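You operate a simulated robot arm through the tools that you are given. There is no shell and no other tool.

You are at the controls of a simulated robot arm. One attempt, no reset.

Task
Clamp the valve in the tester and pump it to the card's pressure.
Fine: gauge on, bleed knob shut; leave the pressure standing.

Only the result counts: the job must be done as asked and must still hold three seconds after the hand-in. Knocking over, shifting, dropping, spilling or breaking anything else fails it.

Robot
A 6-joint arm with a fingered hand, fixed in place. Base frame: the origin is on the floor under the middle of its stand, x ahead of it, y to its left, z up; the work surface is at about z = 0.85. Readings come in m, rad, newtons and seconds.
With the tool pointing down near the work surface it reaches from about 0.16 to 0.86 m from the base axis. Its first joint turns from -2.897 to 2.897 rad. Payload 5 kg.
The TCP is the grasp point between the finger pads, 0.036 m short of the fingertips. In the tool frame z runs along the fingers and y along their closing line. The gripper opens to 0.12 m; its body begins 0.042 m behind the TCP. The gripper is a hand of 4 fingers: y runs from the thumb to the fingers, the wrist lies at [-0.019, -0.123, -0.211] in the tool frame, and closing takes about 1.5 s.
Orientation is that of the tool frame in the base frame, as [roll, pitch, yaw] about the fixed x, y, z axes, in that order (R = Rz(yaw) Ry(pitch) Rx(roll)). With the fingers straight down and the wrist toward the robot, the tool's x, y and z point along [0, 1, 0], [1, 0, 0] and [0, 0, -1] of the base frame.

Tools
- The arm moves only by the tool servo_tool. Its arguments are lists of equal length, an entry for each row: "translation": the shift along the base's x, y, z in units of 300 mm (1.0 is 300 mm), a list of three; "delta_rot": the turn, a rotation vector about the base's x, y, z in units of 180 degrees (1.0 is 180 degrees), a list of three; "grip": the opening, from 0 (shut) to 1 (fully open). In form: {"translation": [[dx, dy, dz], ...], "delta_rot": [[rx, ry, rz], ...], "grip": [grip, ...]}. A call has 1 to 20 rows; each row is the pose to reach, as a shift and turn from the pose commanded when the call began. A call with a number of a shift or a turn outside -1 to 1 is refused whole. Rows are played at 5 a second. More than 0.05 m and 0.15 rad between two rows, or a gripper value outside its range, and nothing of the call is played. A pose out of reach is approached as far as the arm can. The call stops where the force on the tool passes 70 N (or 10 N more than at its start, if that is more) or the arm is blocked; 0.2 s more then pass. The fingers move at their own pace (about 0.045 m/s each) and stop on an object; they squeeze with about 26 N. The grip force told is the motor's: it shows also when the fingers shut on nothing. Time passes only in rows, and 0.2 s behind the last, so rows that repeat a pose let the fingers close. It gives the time, the measured TCP pose, the force on the tool (base axes), the opening and the grip force at its end, in the units of the frame above (readings bear some noise), with the torque about the TCP (base axes, N m) and any sound that the robot's microphone picked up.
- Cameras (640 x 400 px; columns grow to the right, rows downward): "scene" is fixed at [0.2192, -0.6497, 1.4563]; the picture's right is [0.38, -0.92, 0.00], its down [-0.64, -0.26, -0.72] and it looks along [0.67, 0.28, -0.69] (base axes); focal length 252 px, centre (320, 200). "wrist" rides on the gripper at [0.073, -0.101, -0.142] in the tool frame; the picture's right is [-0.79, 0.29, -0.54], its down [-0.56, -0.70, 0.44] and it looks along [-0.25, 0.65, 0.71] (tool axes); focal length 280 px, centre (320, 200). There is no depth. A picture from a camera that has moved, and an enlarged one, comes with that camera's place and axes in the base frame and with its lens.
- grab_frame(camera): a new picture of that camera. It takes no simulated time.
- raise_lower(by): slides the trunk up (or, below 0, down) by that many m; the arm rides with it, the base frame stays. It gives what a move gives, with no picture.
- hand_shape(shape): the hand has 4 fingers and takes this shape, open, in about a second: jaw (thumb against the fingers, like two jaws); tri (thumb and two fingers); tip (a fingertip pinch); poke (one finger out to press); point (the index stretched); flat (the hand flat); cup (the hand cupped); fist (a fist). The gripper value then closes the fingers along that shape, each until it touches; the sizes above hold for jaw. It gives what a move gives, with no picture.
- zoom(camera, box): a new picture of the part [left, top, right, bottom] of that camera's present view, enlarged. It takes no simulated time.
- sign_off(): hands the job in; it is judged then, once.

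Places have to be worked out from the pictures, the camera data and where the tool is seen. Open the gripper and draw the arm clear of the work before you hand the job in, unless the task says otherwise.

The tools are called after "Call:" as name(argument=value, ...) on one line, values as JSON. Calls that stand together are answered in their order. servo_tool: Moves the arm, as the interface text tells. Its arguments: {"type":"object","properties":{"translation":{"type":"array"},"delta_rot":{"type":"array"},"grip":{"type":"array"}},"required":["translation","delta_rot","grip"]} The other tools are called the same way: raise_lower (by) moves the trunk up or down; hand_shape (shape) gives the hand a shape; grab_frame (camera) takes a picture; zoom (camera, box) takes an enlarged picture of a part of a camera's view; sign_off () hands the job in.

At the start:

```text
time: 0.0
ee_pos: [0.6943, -0.1712, 1.2172]
orientation: [3.14, -0.001, 1.571]
wrist_force: [0.3, 0.0, -0.2]
moment: [0.0, 0.0, 0.04]
finger_gap: 0.1199
grasp_force: 0.0
shape: jaw
trunk travel left (down, up): [-0.75, 0.09]
```

scene: 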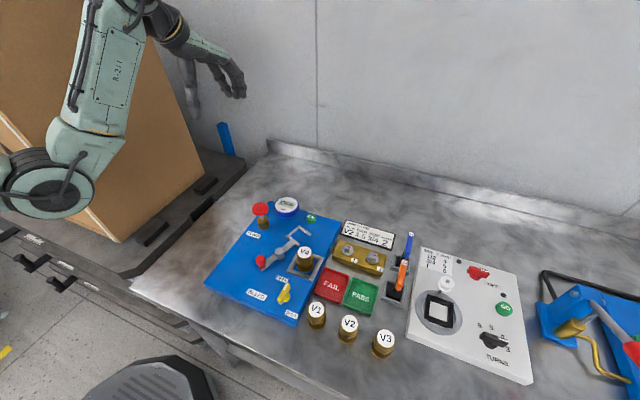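
wrist: 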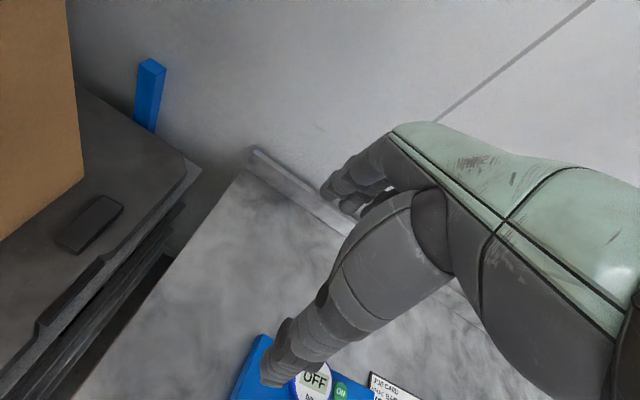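

I'll look closely at the tester, the card and the valves before moving anything.

Call:
zoom(camera="scene", box=[200, 190, 340, 330])

Call:
zoom(camera="scene", box=[320, 210, 420, 290])

Call:
zoom(camera="scene", box=[400, 240, 540, 390])

Call:
zoom(camera="scene", box=[290, 260, 420, 370])

Call:
zoom(camera="scene", box=[520, 260, 640, 400])

```text
2.86 times, centred on (270, 260) of scene
camera zoom: at [0.2192, -0.6497, 1.4563], right [0.38, -0.92, 0.0], down [-0.64, -0.26, -0.72], along [0.67, 0.28, -0.69], focal length 722 px, centre (463, 29)
```

zoom: 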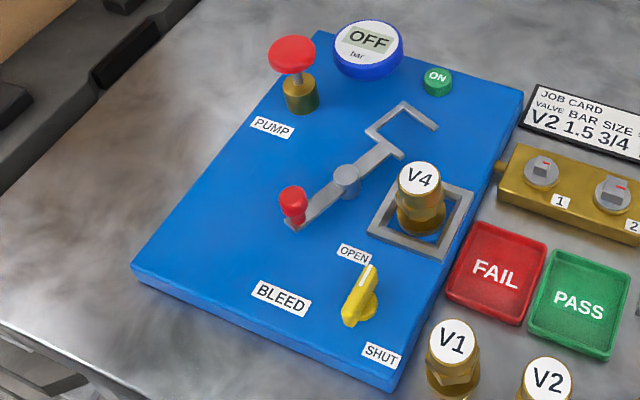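

```text
5.00 times, centred on (370, 250) of scene
camera zoom: at [0.2192, -0.6497, 1.4563], right [0.38, -0.92, 0.0], down [-0.64, -0.26, -0.72], along [0.67, 0.28, -0.69], focal length 1263 px, centre (70, -50)
```

zoom: 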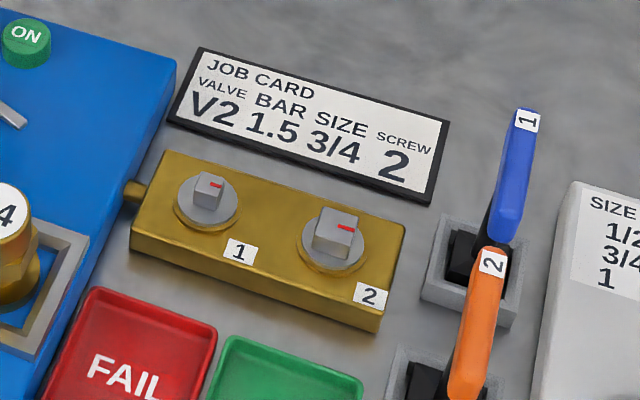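

```text
2.67 times, centred on (470, 315) of scene
camera zoom: at [0.2192, -0.6497, 1.4563], right [0.38, -0.92, 0.0], down [-0.64, -0.26, -0.72], along [0.67, 0.28, -0.69], focal length 673 px, centre (-80, -107)
```

zoom: 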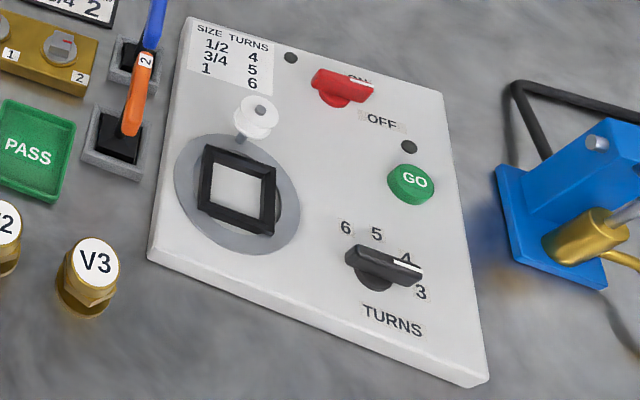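

```text
3.64 times, centred on (355, 315) of scene
camera zoom: at [0.2192, -0.6497, 1.4563], right [0.38, -0.92, 0.0], down [-0.64, -0.26, -0.72], along [0.67, 0.28, -0.69], focal length 918 px, centre (193, -218)
```

zoom: 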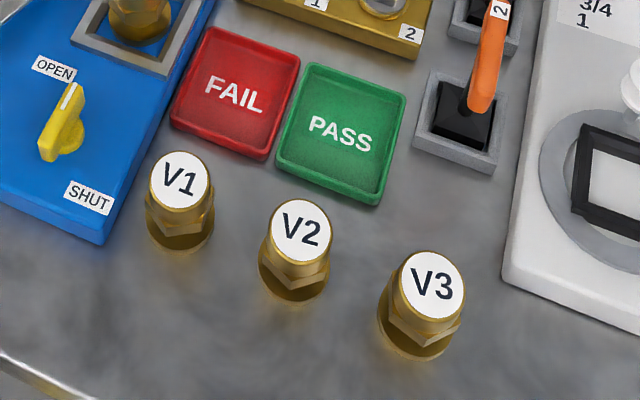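

```text
2.86 times, centred on (580, 330) of scene
camera zoom: at [0.2192, -0.6497, 1.4563], right [0.38, -0.92, 0.0], down [-0.64, -0.26, -0.72], along [0.67, 0.28, -0.69], focal length 722 px, centre (-423, -171)
```

zoom: 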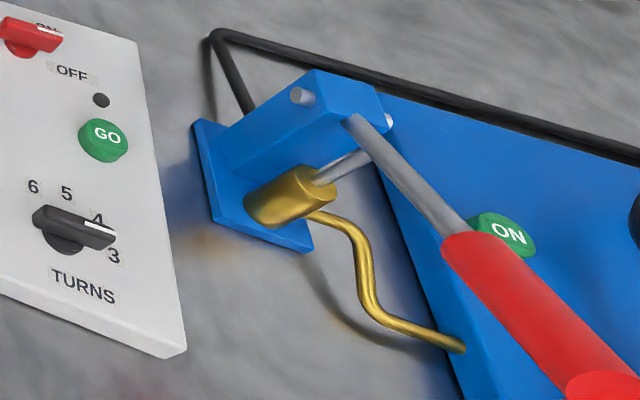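

The card calls for 1.5 bar, and V4 sits in the tester's nest. The bench on the right looks out of reach. I'll zoom further on the clamp, gauge, bleed knob and pump to see how they work.

Call:
zoom(camera="scene", box=[250, 215, 320, 275])

Call:
zoom(camera="scene", box=[240, 265, 310, 325])

Call:
zoom(camera="scene", box=[245, 190, 325, 245])

Call:
zoom(camera="scene", box=[540, 260, 640, 400])

```text
6.67 times, centred on (285, 245) of scene
camera zoom: at [0.2192, -0.6497, 1.4563], right [0.38, -0.92, 0.0], down [-0.64, -0.26, -0.72], along [0.67, 0.28, -0.69], focal length 1684 px, centre (553, -100)
```

zoom: 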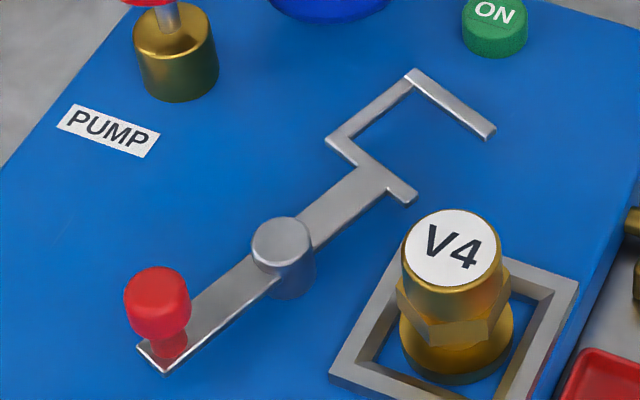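

```text
6.67 times, centred on (275, 295) of scene
camera zoom: at [0.2192, -0.6497, 1.4563], right [0.38, -0.92, 0.0], down [-0.64, -0.26, -0.72], along [0.67, 0.28, -0.69], focal length 1684 px, centre (620, -433)
```

zoom: 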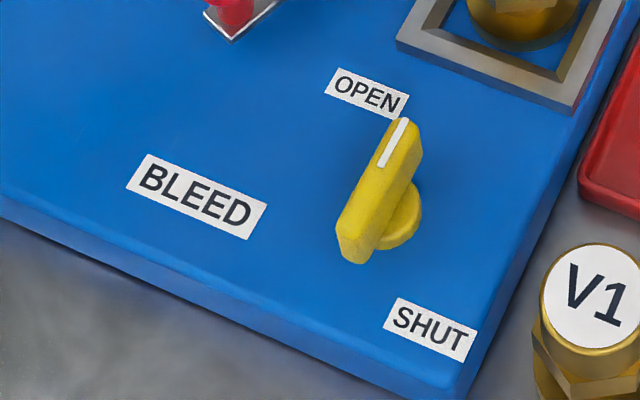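

```text
7.27 times, centred on (285, 218) of scene
camera zoom: at [0.2192, -0.6497, 1.4563], right [0.38, -0.92, 0.0], down [-0.64, -0.26, -0.72], along [0.67, 0.28, -0.69], focal length 1837 px, centre (574, 73)
```

zoom: 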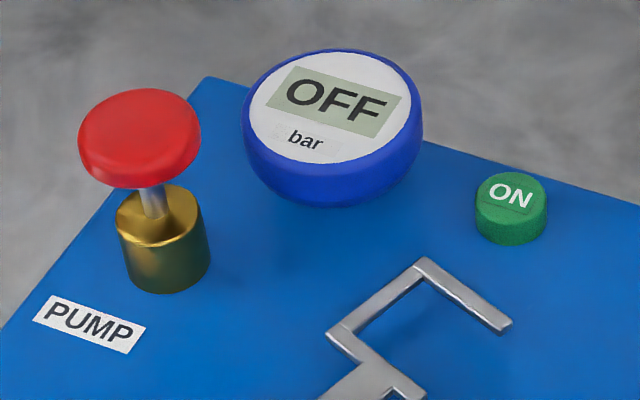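

```text
2.86 times, centred on (590, 330) of scene
camera zoom: at [0.2192, -0.6497, 1.4563], right [0.38, -0.92, 0.0], down [-0.64, -0.26, -0.72], along [0.67, 0.28, -0.69], focal length 722 px, centre (-451, -171)
```

zoom: 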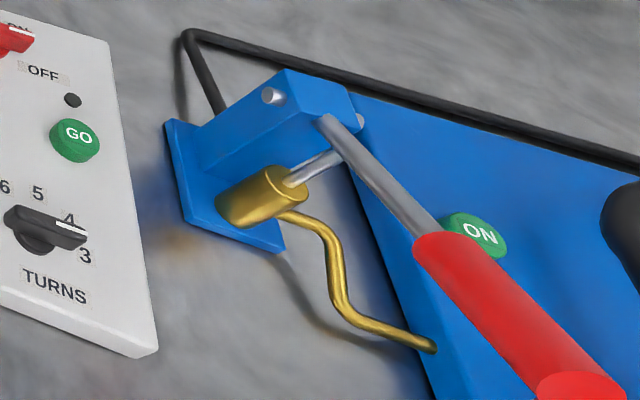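

The clamp is a C-hook lever on a vertical pivot, and the bleed knob points to OPEN. I'll draw the hand back toward the robot so the wrist camera gets a second view of the tester for triangulation.

Call:
servo_tool(translation=[[-0.1304, -0.0614, -0.0461], [-0.2608, -0.1228, -0.0922], [-0.3912, -0.1842, -0.1383], [-0.5216, -0.2456, -0.1844], [-0.652, -0.307, -0.2305], [-0.7824, -0.3684, -0.2766], [-0.913, -0.43, -0.323]], delta_rot=[[0, 0, 0], [0, 0, 0], [0, 0, 0], [0, 0, 0], [0, 0, 0], [0, 0, 0], [0, 0, 0]], grip=[1, 1, 1, 1, 1, 1, 1])

Call:
grab_frame(camera="wrist")

Call:
grab_frame(camera="scene")

```text
time: 1.6
ee_pos: [0.4188, -0.3017, 1.1218]
orientation: [3.138, 0.0, 1.568]
wrist_force: [0.0, 0.3, 0.9]
moment: [0.01, -0.02, -0.02]
finger_gap: 0.12
grasp_force: 0.1
shape: jaw
trunk travel left (down, up): [-0.75, 0.09]
```

```text
taken
camera wrist: at [0.3169, -0.2268, 1.2635], right [0.29, -0.79, 0.54], down [-0.7, -0.56, -0.44], along [0.65, -0.25, -0.71], focal length 280 px, centre (320, 200)
```

wrist: 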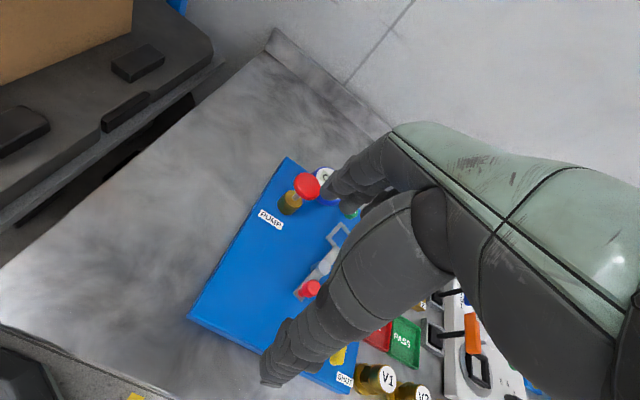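

```text
taken
```

scene: 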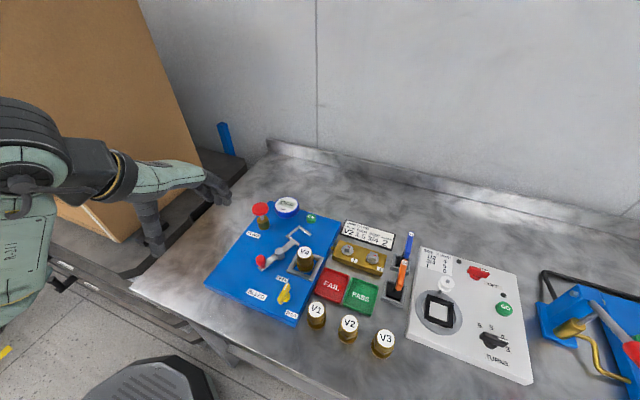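

The hand blocks part of the wrist view. I'll switch to the poke shape, which I need for the ON button anyway, and see where the finger lands and what becomes visible.

Call:
hand_shape(shape="poke")

Call:
grab_frame(camera="wrist")

Call:
zoom(camera="scene", box=[100, 130, 260, 270])

```text
time: 2.5
ee_pos: [0.4209, -0.2993, 1.1213]
orientation: [-3.141, -0.001, 1.571]
wrist_force: [0.3, 0.5, 0.1]
moment: [0.02, 0.0, 0.02]
finger_gap: 0.0
grasp_force: 0.1
shape: poke
trunk travel left (down, up): [-0.75, 0.09]
```

```text
taken
camera wrist: at [0.3193, -0.2261, 1.2634], right [0.29, -0.79, 0.54], down [-0.7, -0.56, -0.44], along [0.65, -0.25, -0.71], focal length 280 px, centre (320, 200)
```

wrist: 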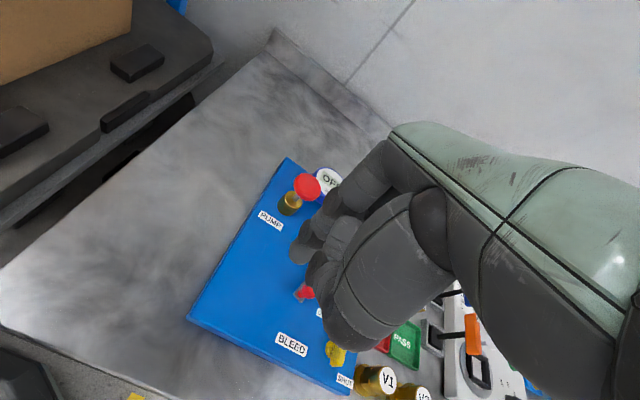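

```text
2.86 times, centred on (180, 200) of scene
camera zoom: at [0.2192, -0.6497, 1.4563], right [0.38, -0.92, 0.0], down [-0.64, -0.26, -0.72], along [0.67, 0.28, -0.69], focal length 722 px, centre (720, 200)
```

zoom: 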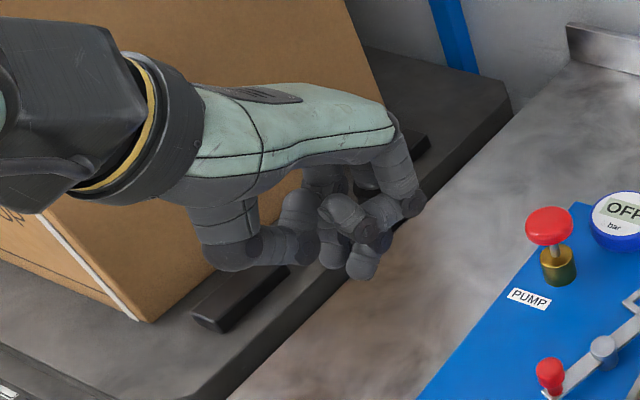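

In poke, triangulating both views puts the fingertip about 0.045 m below the TCP, nearly centred. I'll zoom the wrist view to triangulate the tester's parts.

Call:
zoom(camera="wrist", box=[180, 150, 380, 280])

Call:
zoom(camera="wrist", box=[180, 270, 440, 400])

```text
3.08 times, centred on (280, 215) of wrist
camera zoom: at [0.3193, -0.2261, 1.2634], right [0.29, -0.79, 0.54], down [-0.7, -0.56, -0.44], along [0.65, -0.25, -0.71], focal length 863 px, centre (443, 154)
```

zoom: 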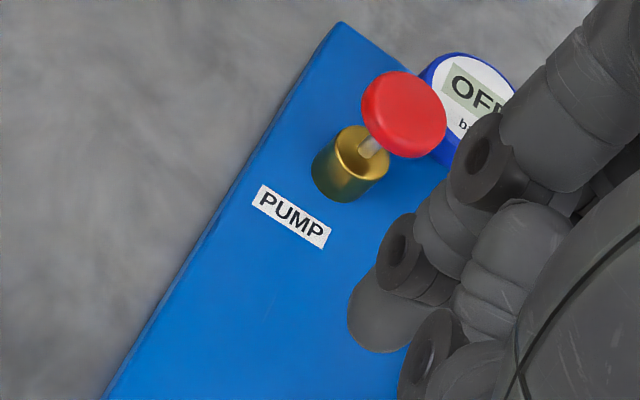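

```text
2.46 times, centred on (310, 335) of wrist
camera zoom: at [0.3193, -0.2261, 1.2634], right [0.29, -0.79, 0.54], down [-0.7, -0.56, -0.44], along [0.65, -0.25, -0.71], focal length 690 px, centre (345, -132)
```

zoom: 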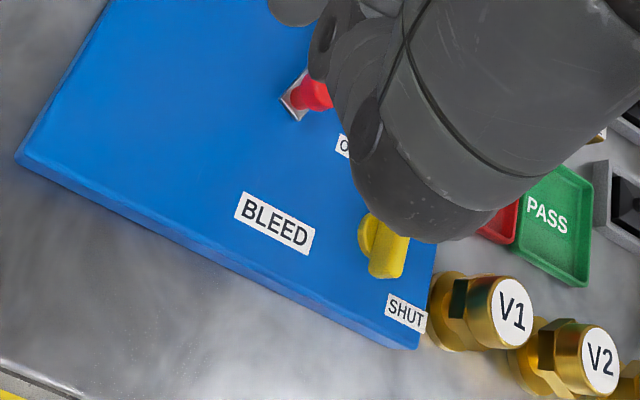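

Triangulation gives the pump top at about (0.612, -0.307, 0.956), and the panel is axis-aligned with its top at z≈0.885. I'll shift the hand 0.2 m in -y so the tester falls in the clear left part of the wrist view.

Call:
servo_tool(translation=[[0, -0.1333, 0], [0, -0.2667, 0], [0, -0.4, 0], [0, -0.5333, 0], [0, -0.6667, 0], [0, -0.6667, 0]], delta_rot=[[0, 0, 0], [0, 0, 0], [0, 0, 0], [0, 0, 0], [0, 0, 0], [0, 0, 0]], grip=[1, 1, 1, 1, 1, 1])

Call:
grab_frame(camera="wrist")

Call:
zoom(camera="wrist", box=[120, 90, 320, 215])

Call:
zoom(camera="wrist", box=[140, 170, 340, 295])

Call:
zoom(camera="wrist", box=[140, 220, 300, 320])

```text
time: 3.9
ee_pos: [0.4206, -0.501, 1.1215]
orientation: [3.141, 0.002, 1.571]
wrist_force: [0.2, -0.5, 0.6]
moment: [-0.04, 0.04, -0.01]
finger_gap: 0.0
grasp_force: 0.1
shape: poke
trunk travel left (down, up): [-0.75, 0.09]
```

```text
taken
camera wrist: at [0.3192, -0.4273, 1.2635], right [0.29, -0.79, 0.54], down [-0.7, -0.56, -0.44], along [0.65, -0.25, -0.71], focal length 280 px, centre (320, 200)
```

wrist: 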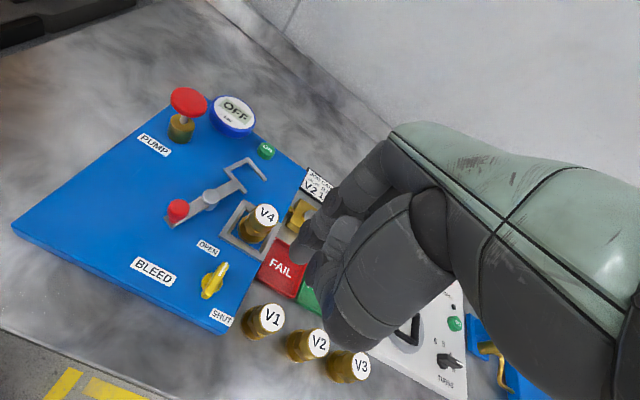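

```text
3.20 times, centred on (220, 152) of wrist
camera zoom: at [0.3192, -0.4273, 1.2635], right [0.29, -0.79, 0.54], down [-0.7, -0.56, -0.44], along [0.65, -0.25, -0.71], focal length 897 px, centre (640, 352)
```

zoom: 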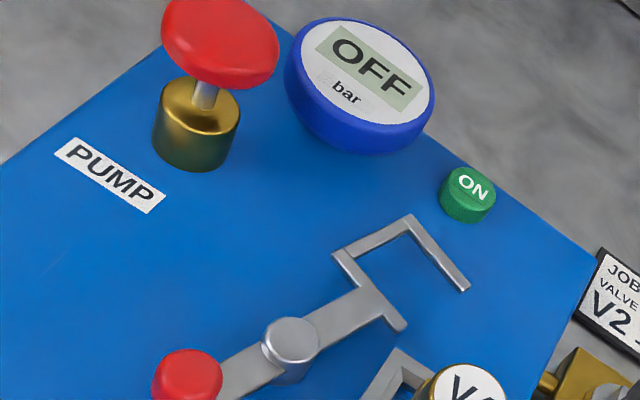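

```text
3.20 times, centred on (240, 232) of wrist
camera zoom: at [0.3192, -0.4273, 1.2635], right [0.29, -0.79, 0.54], down [-0.7, -0.56, -0.44], along [0.65, -0.25, -0.71], focal length 897 px, centre (576, 96)
```

zoom: 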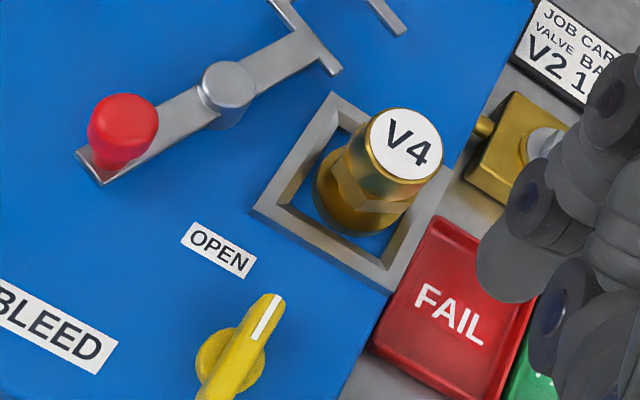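

```text
4.00 times, centred on (220, 270) of wrist
camera zoom: at [0.3192, -0.4273, 1.2635], right [0.29, -0.79, 0.54], down [-0.7, -0.56, -0.44], along [0.65, -0.25, -0.71], focal length 1122 px, centre (720, -80)
```

zoom: 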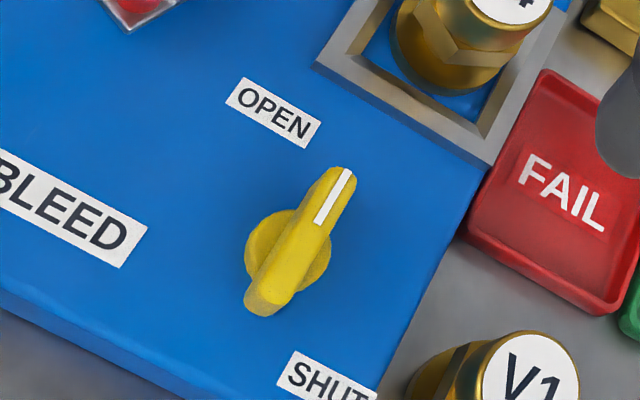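

This view triangulates well:

| Part | x, y, z (m) |
|---|---|
| ON button top | (0.685, -0.426, 0.895) |
| Clamp pivot | (0.535, -0.4025) |
| Clamp red knob | (0.483, -0.383), top 0.927 |
| V4 | (0.534, -0.478) |
| Bleed bar | (0.439, -0.4675), along x, top 0.916 |

Next I'll zoom on the poke fingertip from both cameras to fix its offset.

Call:
zoom(camera="wrist", box=[270, 180, 390, 300])

Call:
grab_frame(camera="scene")

Call:
zoom(camera="scene", box=[150, 150, 330, 290])

```text
3.33 times, centred on (330, 240) of wrist
camera zoom: at [0.3192, -0.4273, 1.2635], right [0.29, -0.79, 0.54], down [-0.7, -0.56, -0.44], along [0.65, -0.25, -0.71], focal length 935 px, centre (287, 67)
```

zoom: 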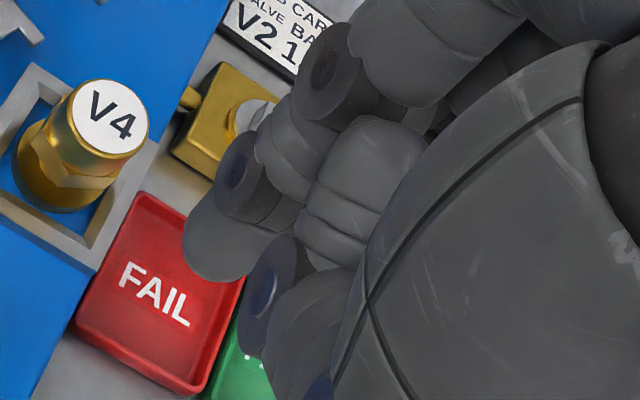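

```text
taken
```

scene: 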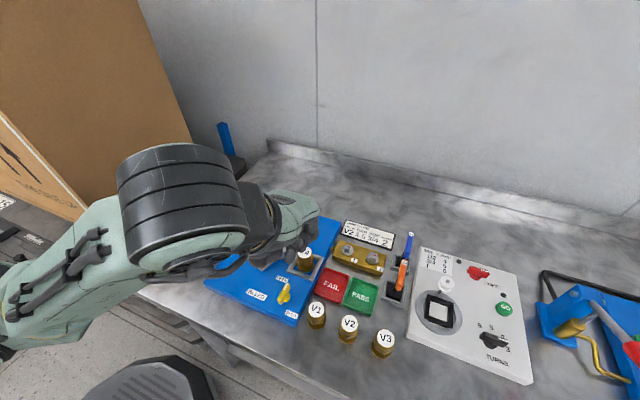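

```text
2.86 times, centred on (240, 220) of scene
camera zoom: at [0.2192, -0.6497, 1.4563], right [0.38, -0.92, 0.0], down [-0.64, -0.26, -0.72], along [0.67, 0.28, -0.69], focal length 722 px, centre (549, 143)
```

zoom: 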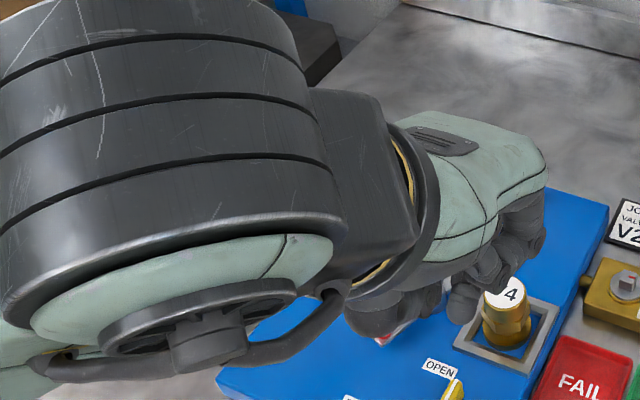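

The fingertip centre sits at about (+0.008, +0.006) from the TCP in xy, and its bottom is about 0.046 below. I'll go above the ON button, then descend to hover about 2 cm over it.

Call:
servo_tool(translation=[[0.1425, 0.0383, 0], [0.285, 0.0767, 0], [0.4275, 0.115, 0], [0.57, 0.1533, 0], [0.7125, 0.1917, 0], [0.855, 0.23, 0], [0.855, 0.23, -0.13], [0.855, 0.23, -0.26], [0.855, 0.23, -0.39], [0.855, 0.23, -0.52], [0.855, 0.23, -0.52]], delta_rot=[[0, 0, 0], [0, 0, 0], [0, 0, 0], [0, 0, 0], [0, 0, 0], [0, 0, 0], [0, 0, 0], [0, 0, 0], [0, 0, 0], [0, 0, 0], [0, 0, 0]], grip=[1, 1, 1, 1, 1, 1, 1, 1, 1, 1, 1])

Call:
grab_frame(camera="scene")

Call:
zoom(camera="scene", box=[240, 170, 350, 250])

Call:
zoom(camera="wrist", box=[240, 190, 400, 290])

```text
time: 6.3
ee_pos: [0.676, -0.4301, 0.967]
orientation: [-3.141, 0.0, 1.572]
wrist_force: [0.0, 1.1, -0.5]
moment: [-0.02, 0.0, 0.0]
finger_gap: 0.0
grasp_force: 0.0
shape: poke
trunk travel left (down, up): [-0.75, 0.09]
```

```text
taken
```

scene: 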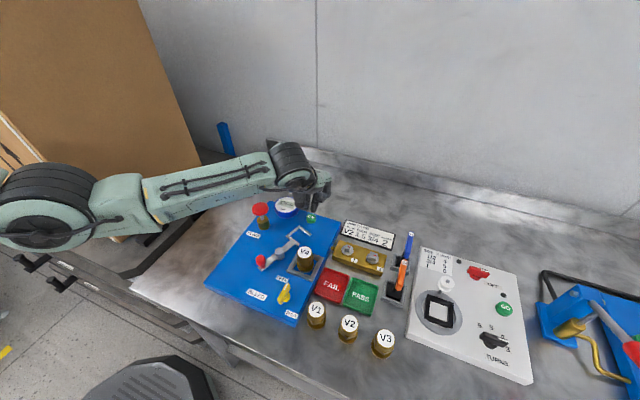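

```text
5.00 times, centred on (295, 210) of scene
camera zoom: at [0.2192, -0.6497, 1.4563], right [0.38, -0.92, 0.0], down [-0.64, -0.26, -0.72], along [0.67, 0.28, -0.69], focal length 1263 px, centre (445, 150)
```

zoom: 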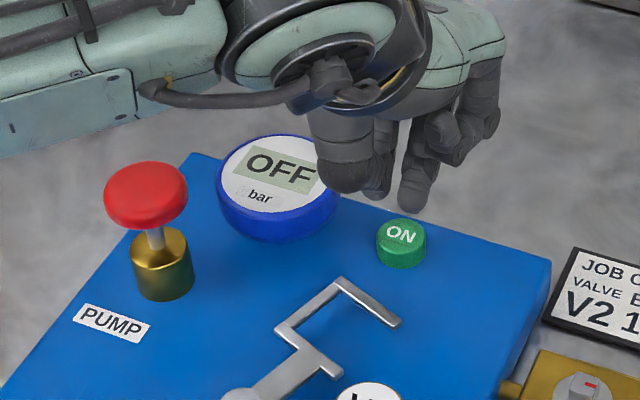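

```text
4.00 times, centred on (320, 240) of wrist
camera zoom: at [0.5754, -0.3567, 1.1085], right [0.29, -0.79, 0.54], down [-0.7, -0.56, -0.44], along [0.65, -0.25, -0.71], focal length 1122 px, centre (320, 40)
```

zoom: 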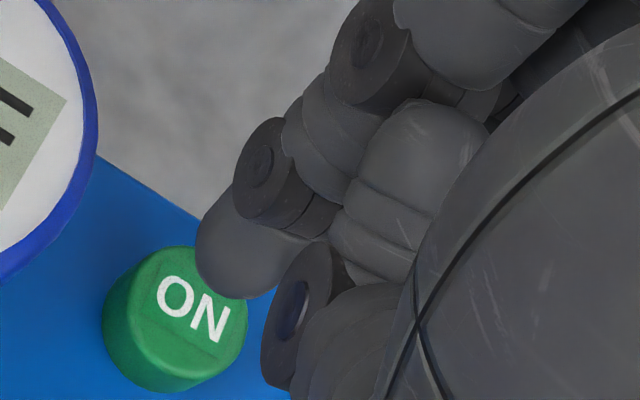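

The fingertip hovers about 2 cm over the button and about 5 mm off in y. I'll correct y and press down slowly, then check the readings.

Call:
servo_tool(translation=[[0, 0.0167, 0], [0, 0.0167, -0.0167], [0, 0.0167, -0.0333], [0, 0.0167, -0.05], [0, 0.0167, -0.06], [0, 0.0167, -0.07], [0, 0.0167, -0.08]], delta_rot=[[0, 0, 0], [0, 0, 0], [0, 0, 0], [0, 0, 0], [0, 0, 0], [0, 0, 0], [0, 0, 0]], grip=[1, 1, 1, 1, 1, 1, 1])

Call:
zoom(camera="scene", box=[240, 170, 350, 250])

```text
time: 7.9
ee_pos: [0.677, -0.427, 0.9409]
orientation: [-3.142, -0.001, 1.572]
wrist_force: [0.0, 0.3, -1.3]
moment: [0.02, -0.03, 0.04]
finger_gap: 0.0
grasp_force: 0.1
shape: poke
trunk travel left (down, up): [-0.75, 0.09]
```

```text
5.00 times, centred on (295, 210) of scene
camera zoom: at [0.2192, -0.6497, 1.4563], right [0.38, -0.92, 0.0], down [-0.64, -0.26, -0.72], along [0.67, 0.28, -0.69], focal length 1263 px, centre (445, 150)
```

zoom: 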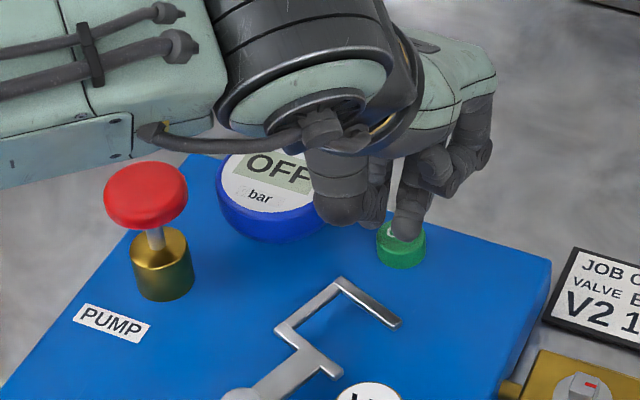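

The finger is at or just above the button with no real force yet. I'll press a few more millimetres.

Call:
servo_tool(translation=[[0, 0, -0.0067], [0, 0, -0.0133], [0, 0, -0.02], [0, 0, -0.0267]], delta_rot=[[0, 0, 0], [0, 0, 0], [0, 0, 0], [0, 0, 0]], grip=[1, 1, 1, 1])

Call:
zoom(camera="scene", box=[240, 170, 350, 250])

```text
time: 8.9
ee_pos: [0.6759, -0.4252, 0.9333]
orientation: [3.142, -0.001, 1.57]
wrist_force: [0.1, 0.0, 0.2]
moment: [-0.01, 0.01, -0.03]
finger_gap: 0.0
grasp_force: 0.1
shape: poke
trunk travel left (down, up): [-0.75, 0.09]
```

```text
5.00 times, centred on (295, 210) of scene
camera zoom: at [0.2192, -0.6497, 1.4563], right [0.38, -0.92, 0.0], down [-0.64, -0.26, -0.72], along [0.67, 0.28, -0.69], focal length 1263 px, centre (445, 150)
```

zoom: 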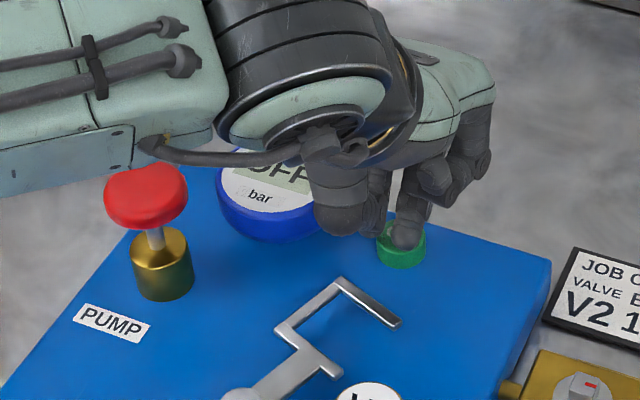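

Still no contact force, so the fingertip is a little shorter than estimated. I'll keep descending in 2 mm steps.

Call:
servo_tool(translation=[[0, 0, -0.0067], [0, 0, -0.0133], [0, 0, -0.02]], delta_rot=[[0, 0, 0], [0, 0, 0], [0, 0, 0]], grip=[1, 1, 1])

Call:
zoom(camera="scene", box=[240, 170, 350, 250])

Call:
zoom(camera="wrist", box=[240, 190, 400, 290])

```text
time: 9.7
ee_pos: [0.6766, -0.4257, 0.9287]
orientation: [3.141, 0.0, 1.571]
wrist_force: [0.3, 0.4, 1.6]
moment: [-0.02, 0.0, -0.02]
finger_gap: 0.0
grasp_force: 0.0
shape: poke
trunk travel left (down, up): [-0.75, 0.09]
```

```text
5.00 times, centred on (295, 210) of scene
camera zoom: at [0.2192, -0.6497, 1.4563], right [0.38, -0.92, 0.0], down [-0.64, -0.26, -0.72], along [0.67, 0.28, -0.69], focal length 1263 px, centre (445, 150)
```

zoom: 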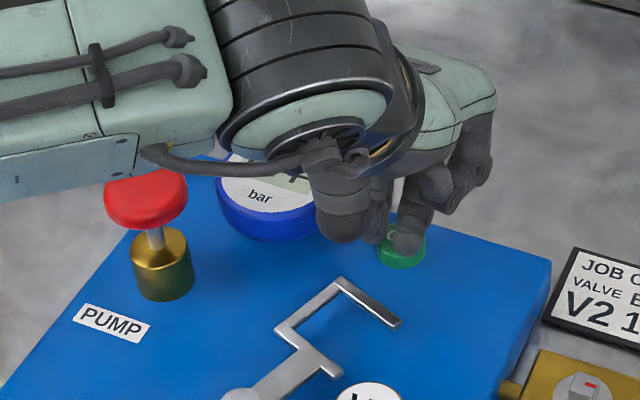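

```text
4.00 times, centred on (320, 240) of wrist
camera zoom: at [0.5752, -0.353, 1.0698], right [0.29, -0.79, 0.54], down [-0.7, -0.56, -0.44], along [0.65, -0.25, -0.71], focal length 1122 px, centre (320, 40)
```

zoom: 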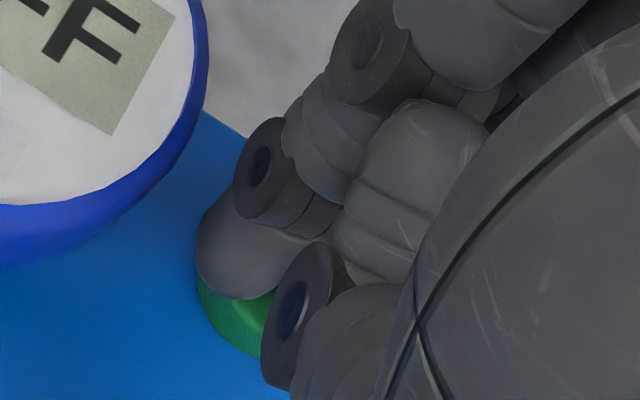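

Contact is starting (about 1.6 N up) and the gauge still reads OFF. I'll press another few millimetres.

Call:
servo_tool(translation=[[0, 0, -0.0067], [0, 0, -0.0133], [0, 0, -0.0133]], delta_rot=[[0, 0, 0], [0, 0, 0], [0, 0, 0]], grip=[1, 1, 1])

Call:
grab_frame(camera="wrist")

```text
time: 10.5
ee_pos: [0.6756, -0.4274, 0.9241]
orientation: [3.141, 0.0, 1.571]
wrist_force: [1.4, -0.8, 7.0]
moment: [-0.07, -0.1, 0.01]
finger_gap: 0.0003
grasp_force: 0.0
shape: poke
trunk travel left (down, up): [-0.75, 0.09]
heard: click
```

```text
taken
camera wrist: at [0.575, -0.3527, 1.0664], right [0.29, -0.79, 0.54], down [-0.7, -0.56, -0.44], along [0.65, -0.25, -0.71], focal length 280 px, centre (320, 200)
```

wrist: 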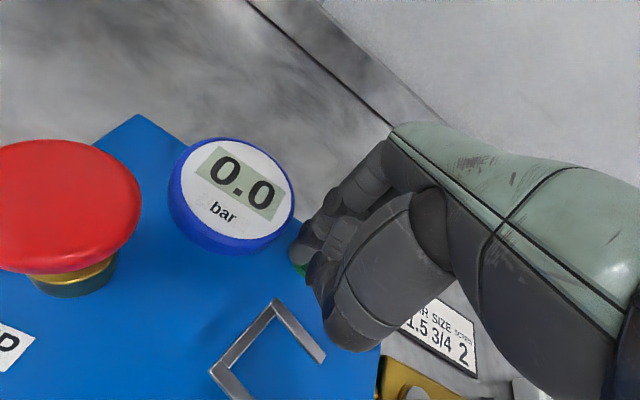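

The gauge now reads 0.0, so it's on. I'll retract and bring the hand close to the scene camera to work out exactly which finger sticks out in poke.

Call:
servo_tool(translation=[[0, 0, 0.1], [0, 0, 0.25], [0, 0, 0.4], [-0.15, 0, 0.5], [-0.3, 0, 0.6], [-0.45, 0, 0.7], [-0.45, 0, 0.7]], delta_rot=[[0, 0, 0], [0, 0, 0], [0, 0, 0], [0, 0, 0], [0, 0, 0], [0, 0, 0], [0, 0, 0]], grip=[1, 1, 1, 1, 1, 1, 1])

Call:
grab_frame(camera="scene")

Call:
zoom(camera="scene", box=[200, 120, 330, 220])

```text
refused: row 4 steps farther than a row can; nothing moved
```

```text
taken
```

scene: 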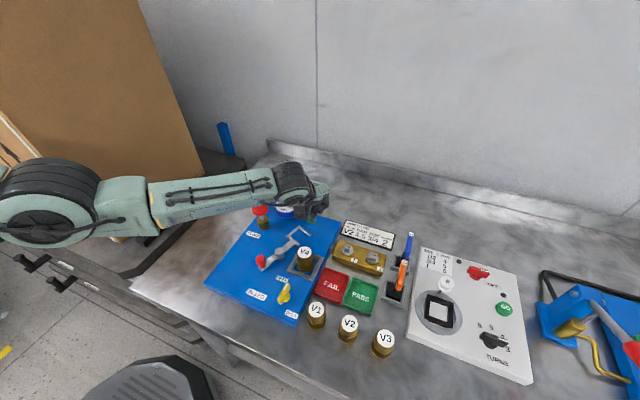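

```text
4.00 times, centred on (265, 170) of scene
camera zoom: at [0.2192, -0.6497, 1.4563], right [0.38, -0.92, 0.0], down [-0.64, -0.26, -0.72], along [0.67, 0.28, -0.69], focal length 1010 px, centre (540, 320)
```

zoom: 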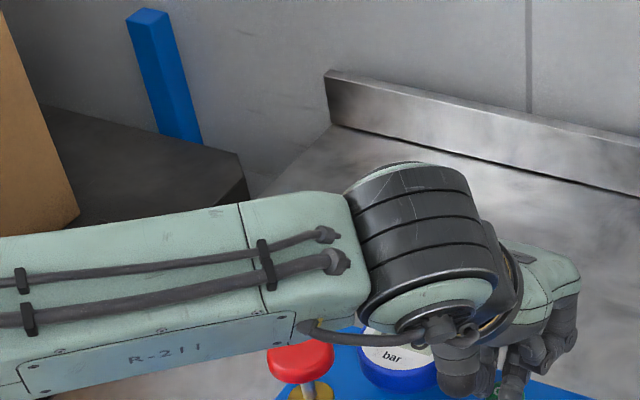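

One row was too long, so nothing moved. I'm repeating the retract with smaller steps.

Call:
servo_tool(translation=[[0, 0, 0.1], [0, 0, 0.25], [0, 0, 0.4], [-0.12, 0, 0.5], [-0.24, 0, 0.6], [-0.36, 0, 0.7], [-0.45, 0, 0.75], [-0.45, 0, 0.75]], delta_rot=[[0, 0, 0], [0, 0, 0], [0, 0, 0], [0, 0, 0], [0, 0, 0], [0, 0, 0], [0, 0, 0], [0, 0, 0]], grip=[1, 1, 1, 1, 1, 1, 1, 1])

Call:
grab_frame(camera="scene")

Call:
zoom(camera="scene", box=[220, 120, 330, 220])

```text
time: 12.3
ee_pos: [0.5409, -0.426, 1.1472]
orientation: [-3.14, 0.0, 1.571]
wrist_force: [-0.3, 0.6, -0.5]
moment: [-0.03, -0.02, 0.0]
finger_gap: 0.0
grasp_force: 0.1
shape: poke
trunk travel left (down, up): [-0.75, 0.09]
```

```text
taken
```

scene: 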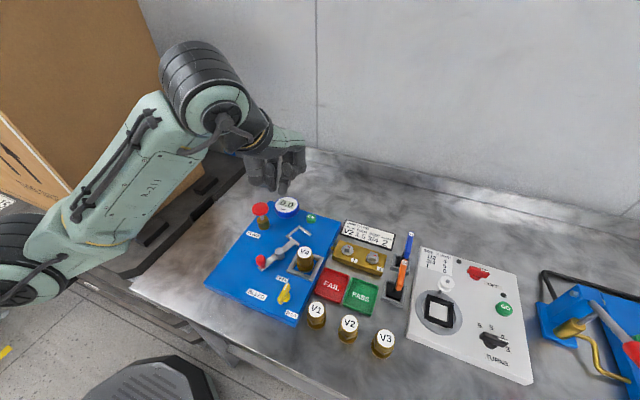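

```text
4.00 times, centred on (275, 170) of scene
camera zoom: at [0.2192, -0.6497, 1.4563], right [0.38, -0.92, 0.0], down [-0.64, -0.26, -0.72], along [0.67, 0.28, -0.69], focal length 1010 px, centre (500, 320)
```

zoom: 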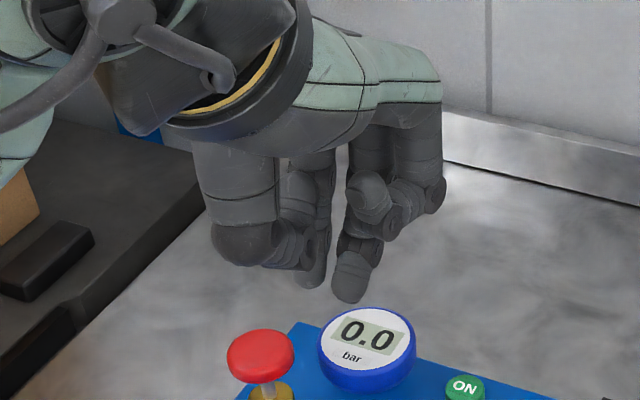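

The poke shape shows two low fingertips about 2 cm apart, which is ambiguous. I'll try the "point" shape here in free air to see whether it gives a cleaner single finger.

Call:
hand_shape(shape="point")

Call:
zoom(camera="scene", box=[220, 120, 330, 220])

Call:
grab_frame(camera="wrist")

```text
time: 13.2
ee_pos: [0.54, -0.4251, 1.1468]
orientation: [3.141, -0.001, 1.572]
wrist_force: [1.2, 0.4, 0.0]
moment: [0.02, -0.04, -0.05]
finger_gap: 0.0001
grasp_force: 0.0
shape: point
trunk travel left (down, up): [-0.75, 0.09]
```

```text
4.00 times, centred on (275, 170) of scene
camera zoom: at [0.2192, -0.6497, 1.4563], right [0.38, -0.92, 0.0], down [-0.64, -0.26, -0.72], along [0.67, 0.28, -0.69], focal length 1010 px, centre (500, 320)
```

zoom: 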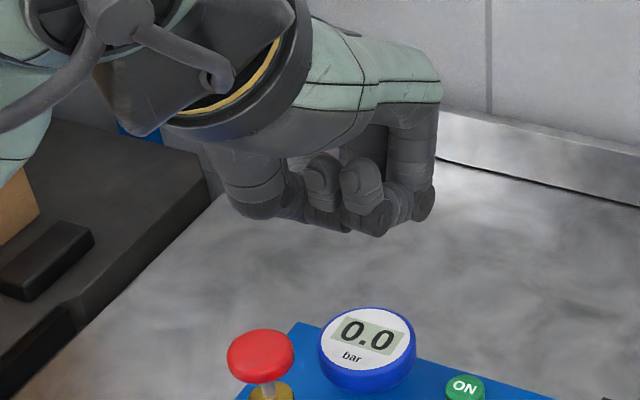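

```text
taken
camera wrist: at [0.4386, -0.3518, 1.2891], right [0.29, -0.79, 0.54], down [-0.7, -0.56, -0.44], along [0.65, -0.25, -0.71], focal length 280 px, centre (320, 200)
```

wrist: 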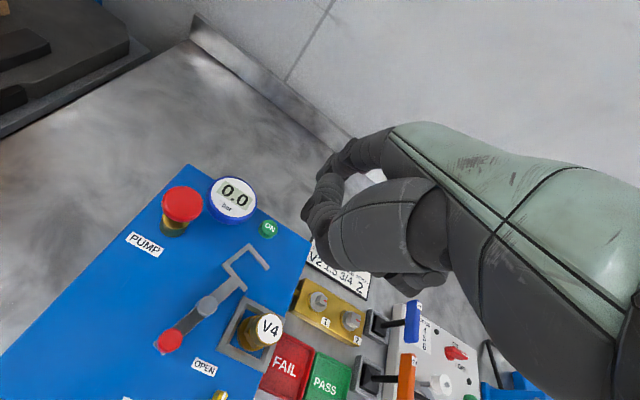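

"Point" aims the finger forward, which doesn't help here. I'll look at "tip" for pinching the bleed knob and the clamp's red knob.

Call:
hand_shape(shape="tip")

Call:
zoom(camera="scene", box=[220, 120, 330, 220])

Call:
grab_frame(camera="wrist")

```text
time: 14.1
ee_pos: [0.5399, -0.4258, 1.1471]
orientation: [3.141, 0.002, 1.572]
wrist_force: [-0.7, -0.4, 0.9]
moment: [0.0, 0.01, -0.03]
finger_gap: 0.12
grasp_force: 0.0
shape: tip
trunk travel left (down, up): [-0.75, 0.09]
```

```text
4.00 times, centred on (275, 170) of scene
camera zoom: at [0.2192, -0.6497, 1.4563], right [0.38, -0.92, 0.0], down [-0.64, -0.26, -0.72], along [0.67, 0.28, -0.69], focal length 1010 px, centre (500, 320)
```

zoom: 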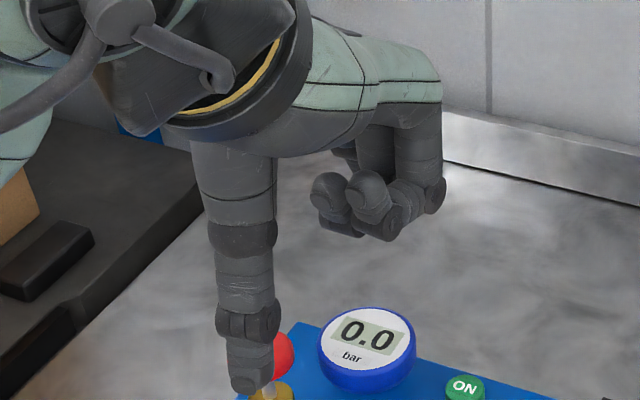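

```text
taken
camera wrist: at [0.4388, -0.3517, 1.289], right [0.29, -0.79, 0.54], down [-0.7, -0.56, -0.44], along [0.65, -0.25, -0.71], focal length 280 px, centre (320, 200)
```

wrist: 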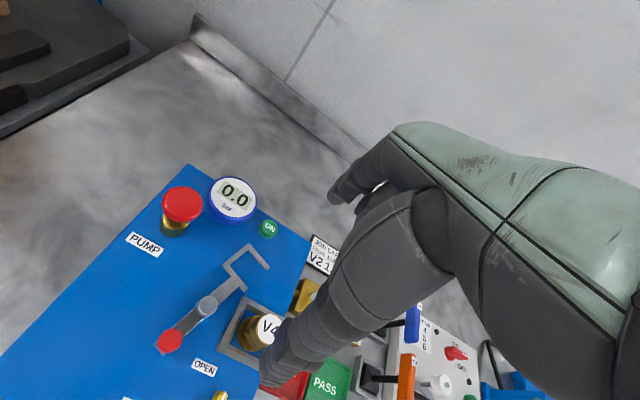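

"Tip" leaves the thumb and index well apart. To fix the poke fingertip geometry I'll go back to poke and yaw the hand +90° in free air. That also tests whether the wrist can reach the orientation needed for the bleed knob.

Call:
hand_shape(shape="poke")

Call:
servo_tool(translation=[[0, 0, 0], [0, 0, 0], [0, 0, 0], [0, 0, 0], [0, 0, 0], [0, 0, 0], [0, 0, 0], [0, 0, 0], [0, 0, 0], [0, 0, 0], [0, 0, 0], [0, 0, 0]], delta_rot=[[0, 0, 0.045], [0, 0, 0.09], [0, 0, 0.135], [0, 0, 0.18], [0, 0, 0.225], [0, 0, 0.27], [0, 0, 0.315], [0, 0, 0.36], [0, 0, 0.405], [0, 0, 0.45], [0, 0, 0.495], [0, 0, 0.5]], grip=[1, 1, 1, 1, 1, 1, 1, 1, 1, 1, 1, 1])

Call:
grab_frame(camera="scene")

Call:
zoom(camera="scene", box=[220, 120, 330, 220])

Call:
grab_frame(camera="wrist")

```text
time: 15.0
ee_pos: [0.5395, -0.425, 1.148]
orientation: [3.141, 0.0, 1.572]
wrist_force: [-0.2, -0.8, 0.8]
moment: [-0.01, -0.04, 0.0]
finger_gap: 0.0
grasp_force: 0.0
shape: poke
trunk travel left (down, up): [-0.75, 0.09]
```

```text
time: 17.6
ee_pos: [0.5464, -0.4345, 1.1445]
orientation: [3.139, -0.002, -3.14]
wrist_force: [0.5, 0.0, -0.7]
moment: [-0.04, 0.02, -0.03]
finger_gap: 0.0
grasp_force: 0.0
shape: poke
out of reach, approached as far as the arm can: row 6, 7, 8, 9, 10, 11, 12
trunk travel left (down, up): [-0.75, 0.09]
```

```text
taken
```

scene: 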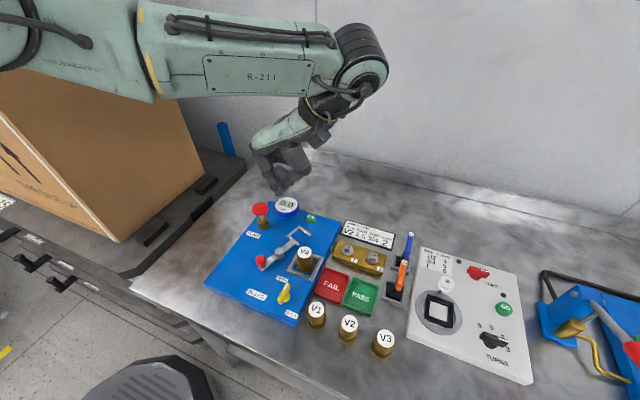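

```text
4.00 times, centred on (275, 170) of scene
camera zoom: at [0.2192, -0.6497, 1.4563], right [0.38, -0.92, 0.0], down [-0.64, -0.26, -0.72], along [0.67, 0.28, -0.69], focal length 1010 px, centre (500, 320)
```

zoom: 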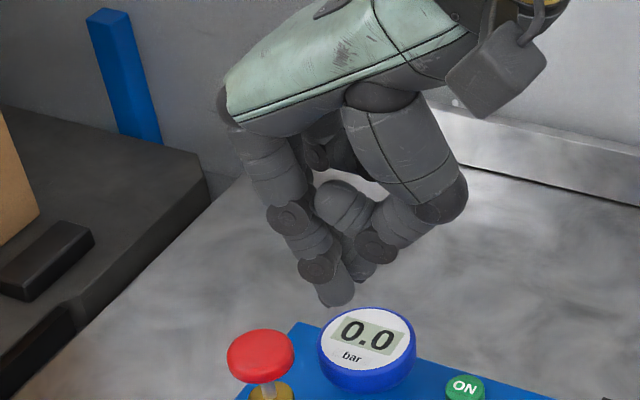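

```text
taken
camera wrist: at [0.4745, -0.5341, 1.2882], right [0.79, 0.29, 0.54], down [0.56, -0.7, -0.45], along [0.25, 0.66, -0.71], focal length 280 px, centre (320, 200)
```

wrist: 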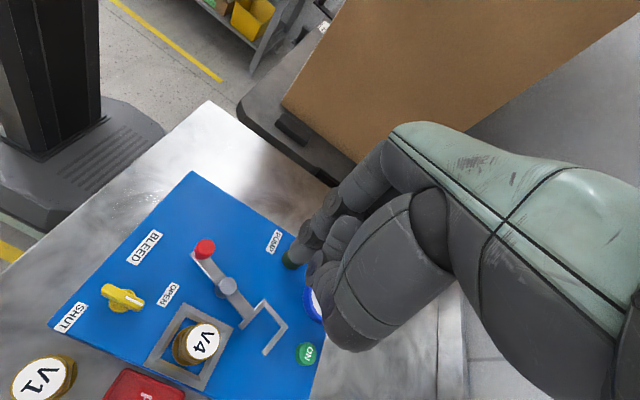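

At yaw +90° the extended index tip resolves to about tool (0.010, 0.004), bottom about 0.037, with curled fingers just behind it. That is awkward for the clamp, so I'll use the jaw shape instead. First I'll go above the bleed knob with the closing line across the bar.

Call:
hand_shape(shape="jaw")

Call:
servo_tool(translation=[[-0.084, -0.034, -0.04], [-0.168, -0.069, -0.08], [-0.253, -0.104, -0.12], [-0.337, -0.138, -0.157], [-0.337, -0.138, -0.157], [-0.337, -0.138, -0.157]], delta_rot=[[0, 0, 0], [0, 0, 0], [0, 0, 0], [0, 0, 0], [0, 0, 0], [0, 0, 0]], grip=[0.5, 0.45, 0.45, 0.45, 0.45, 0.45])

Call:
grab_frame(camera="scene")

Call:
grab_frame(camera="wrist")

```text
time: 18.5
ee_pos: [0.5487, -0.4333, 1.1465]
orientation: [3.138, -0.002, -3.14]
wrist_force: [0.5, 0.7, 0.2]
moment: [0.03, 0.01, -0.02]
finger_gap: 0.1199
grasp_force: 0.2
shape: jaw
trunk travel left (down, up): [-0.75, 0.09]
```

```text
time: 19.9
ee_pos: [0.4561, -0.4904, 1.0948]
orientation: [3.138, 0.001, 3.141]
wrist_force: [0.2, -0.2, 0.0]
moment: [-0.02, 0.03, 0.0]
finger_gap: 0.0544
grasp_force: 0.1
shape: jaw
out of reach, approached as far as the arm can: row 1, 2, 3, 4, 5, 6
trunk travel left (down, up): [-0.75, 0.09]
```

```text
taken
```

scene: 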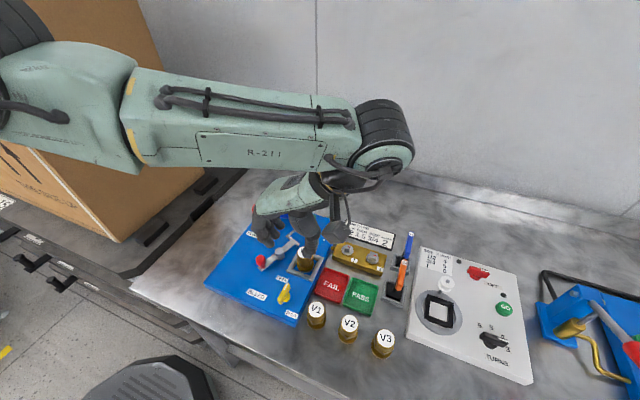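

```text
taken
camera wrist: at [0.3845, -0.5906, 1.2381], right [0.79, 0.29, 0.54], down [0.56, -0.7, -0.44], along [0.25, 0.65, -0.71], focal length 280 px, centre (320, 200)
```

wrist: 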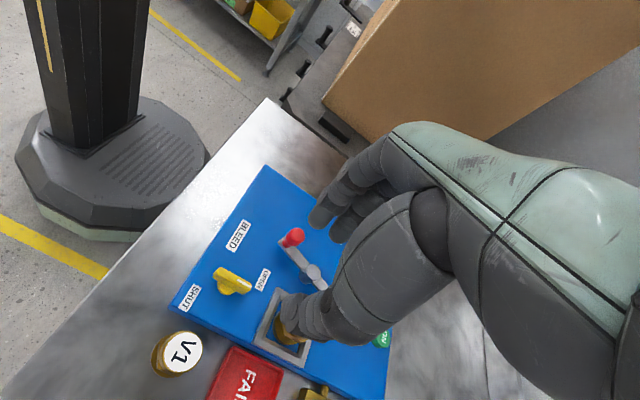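

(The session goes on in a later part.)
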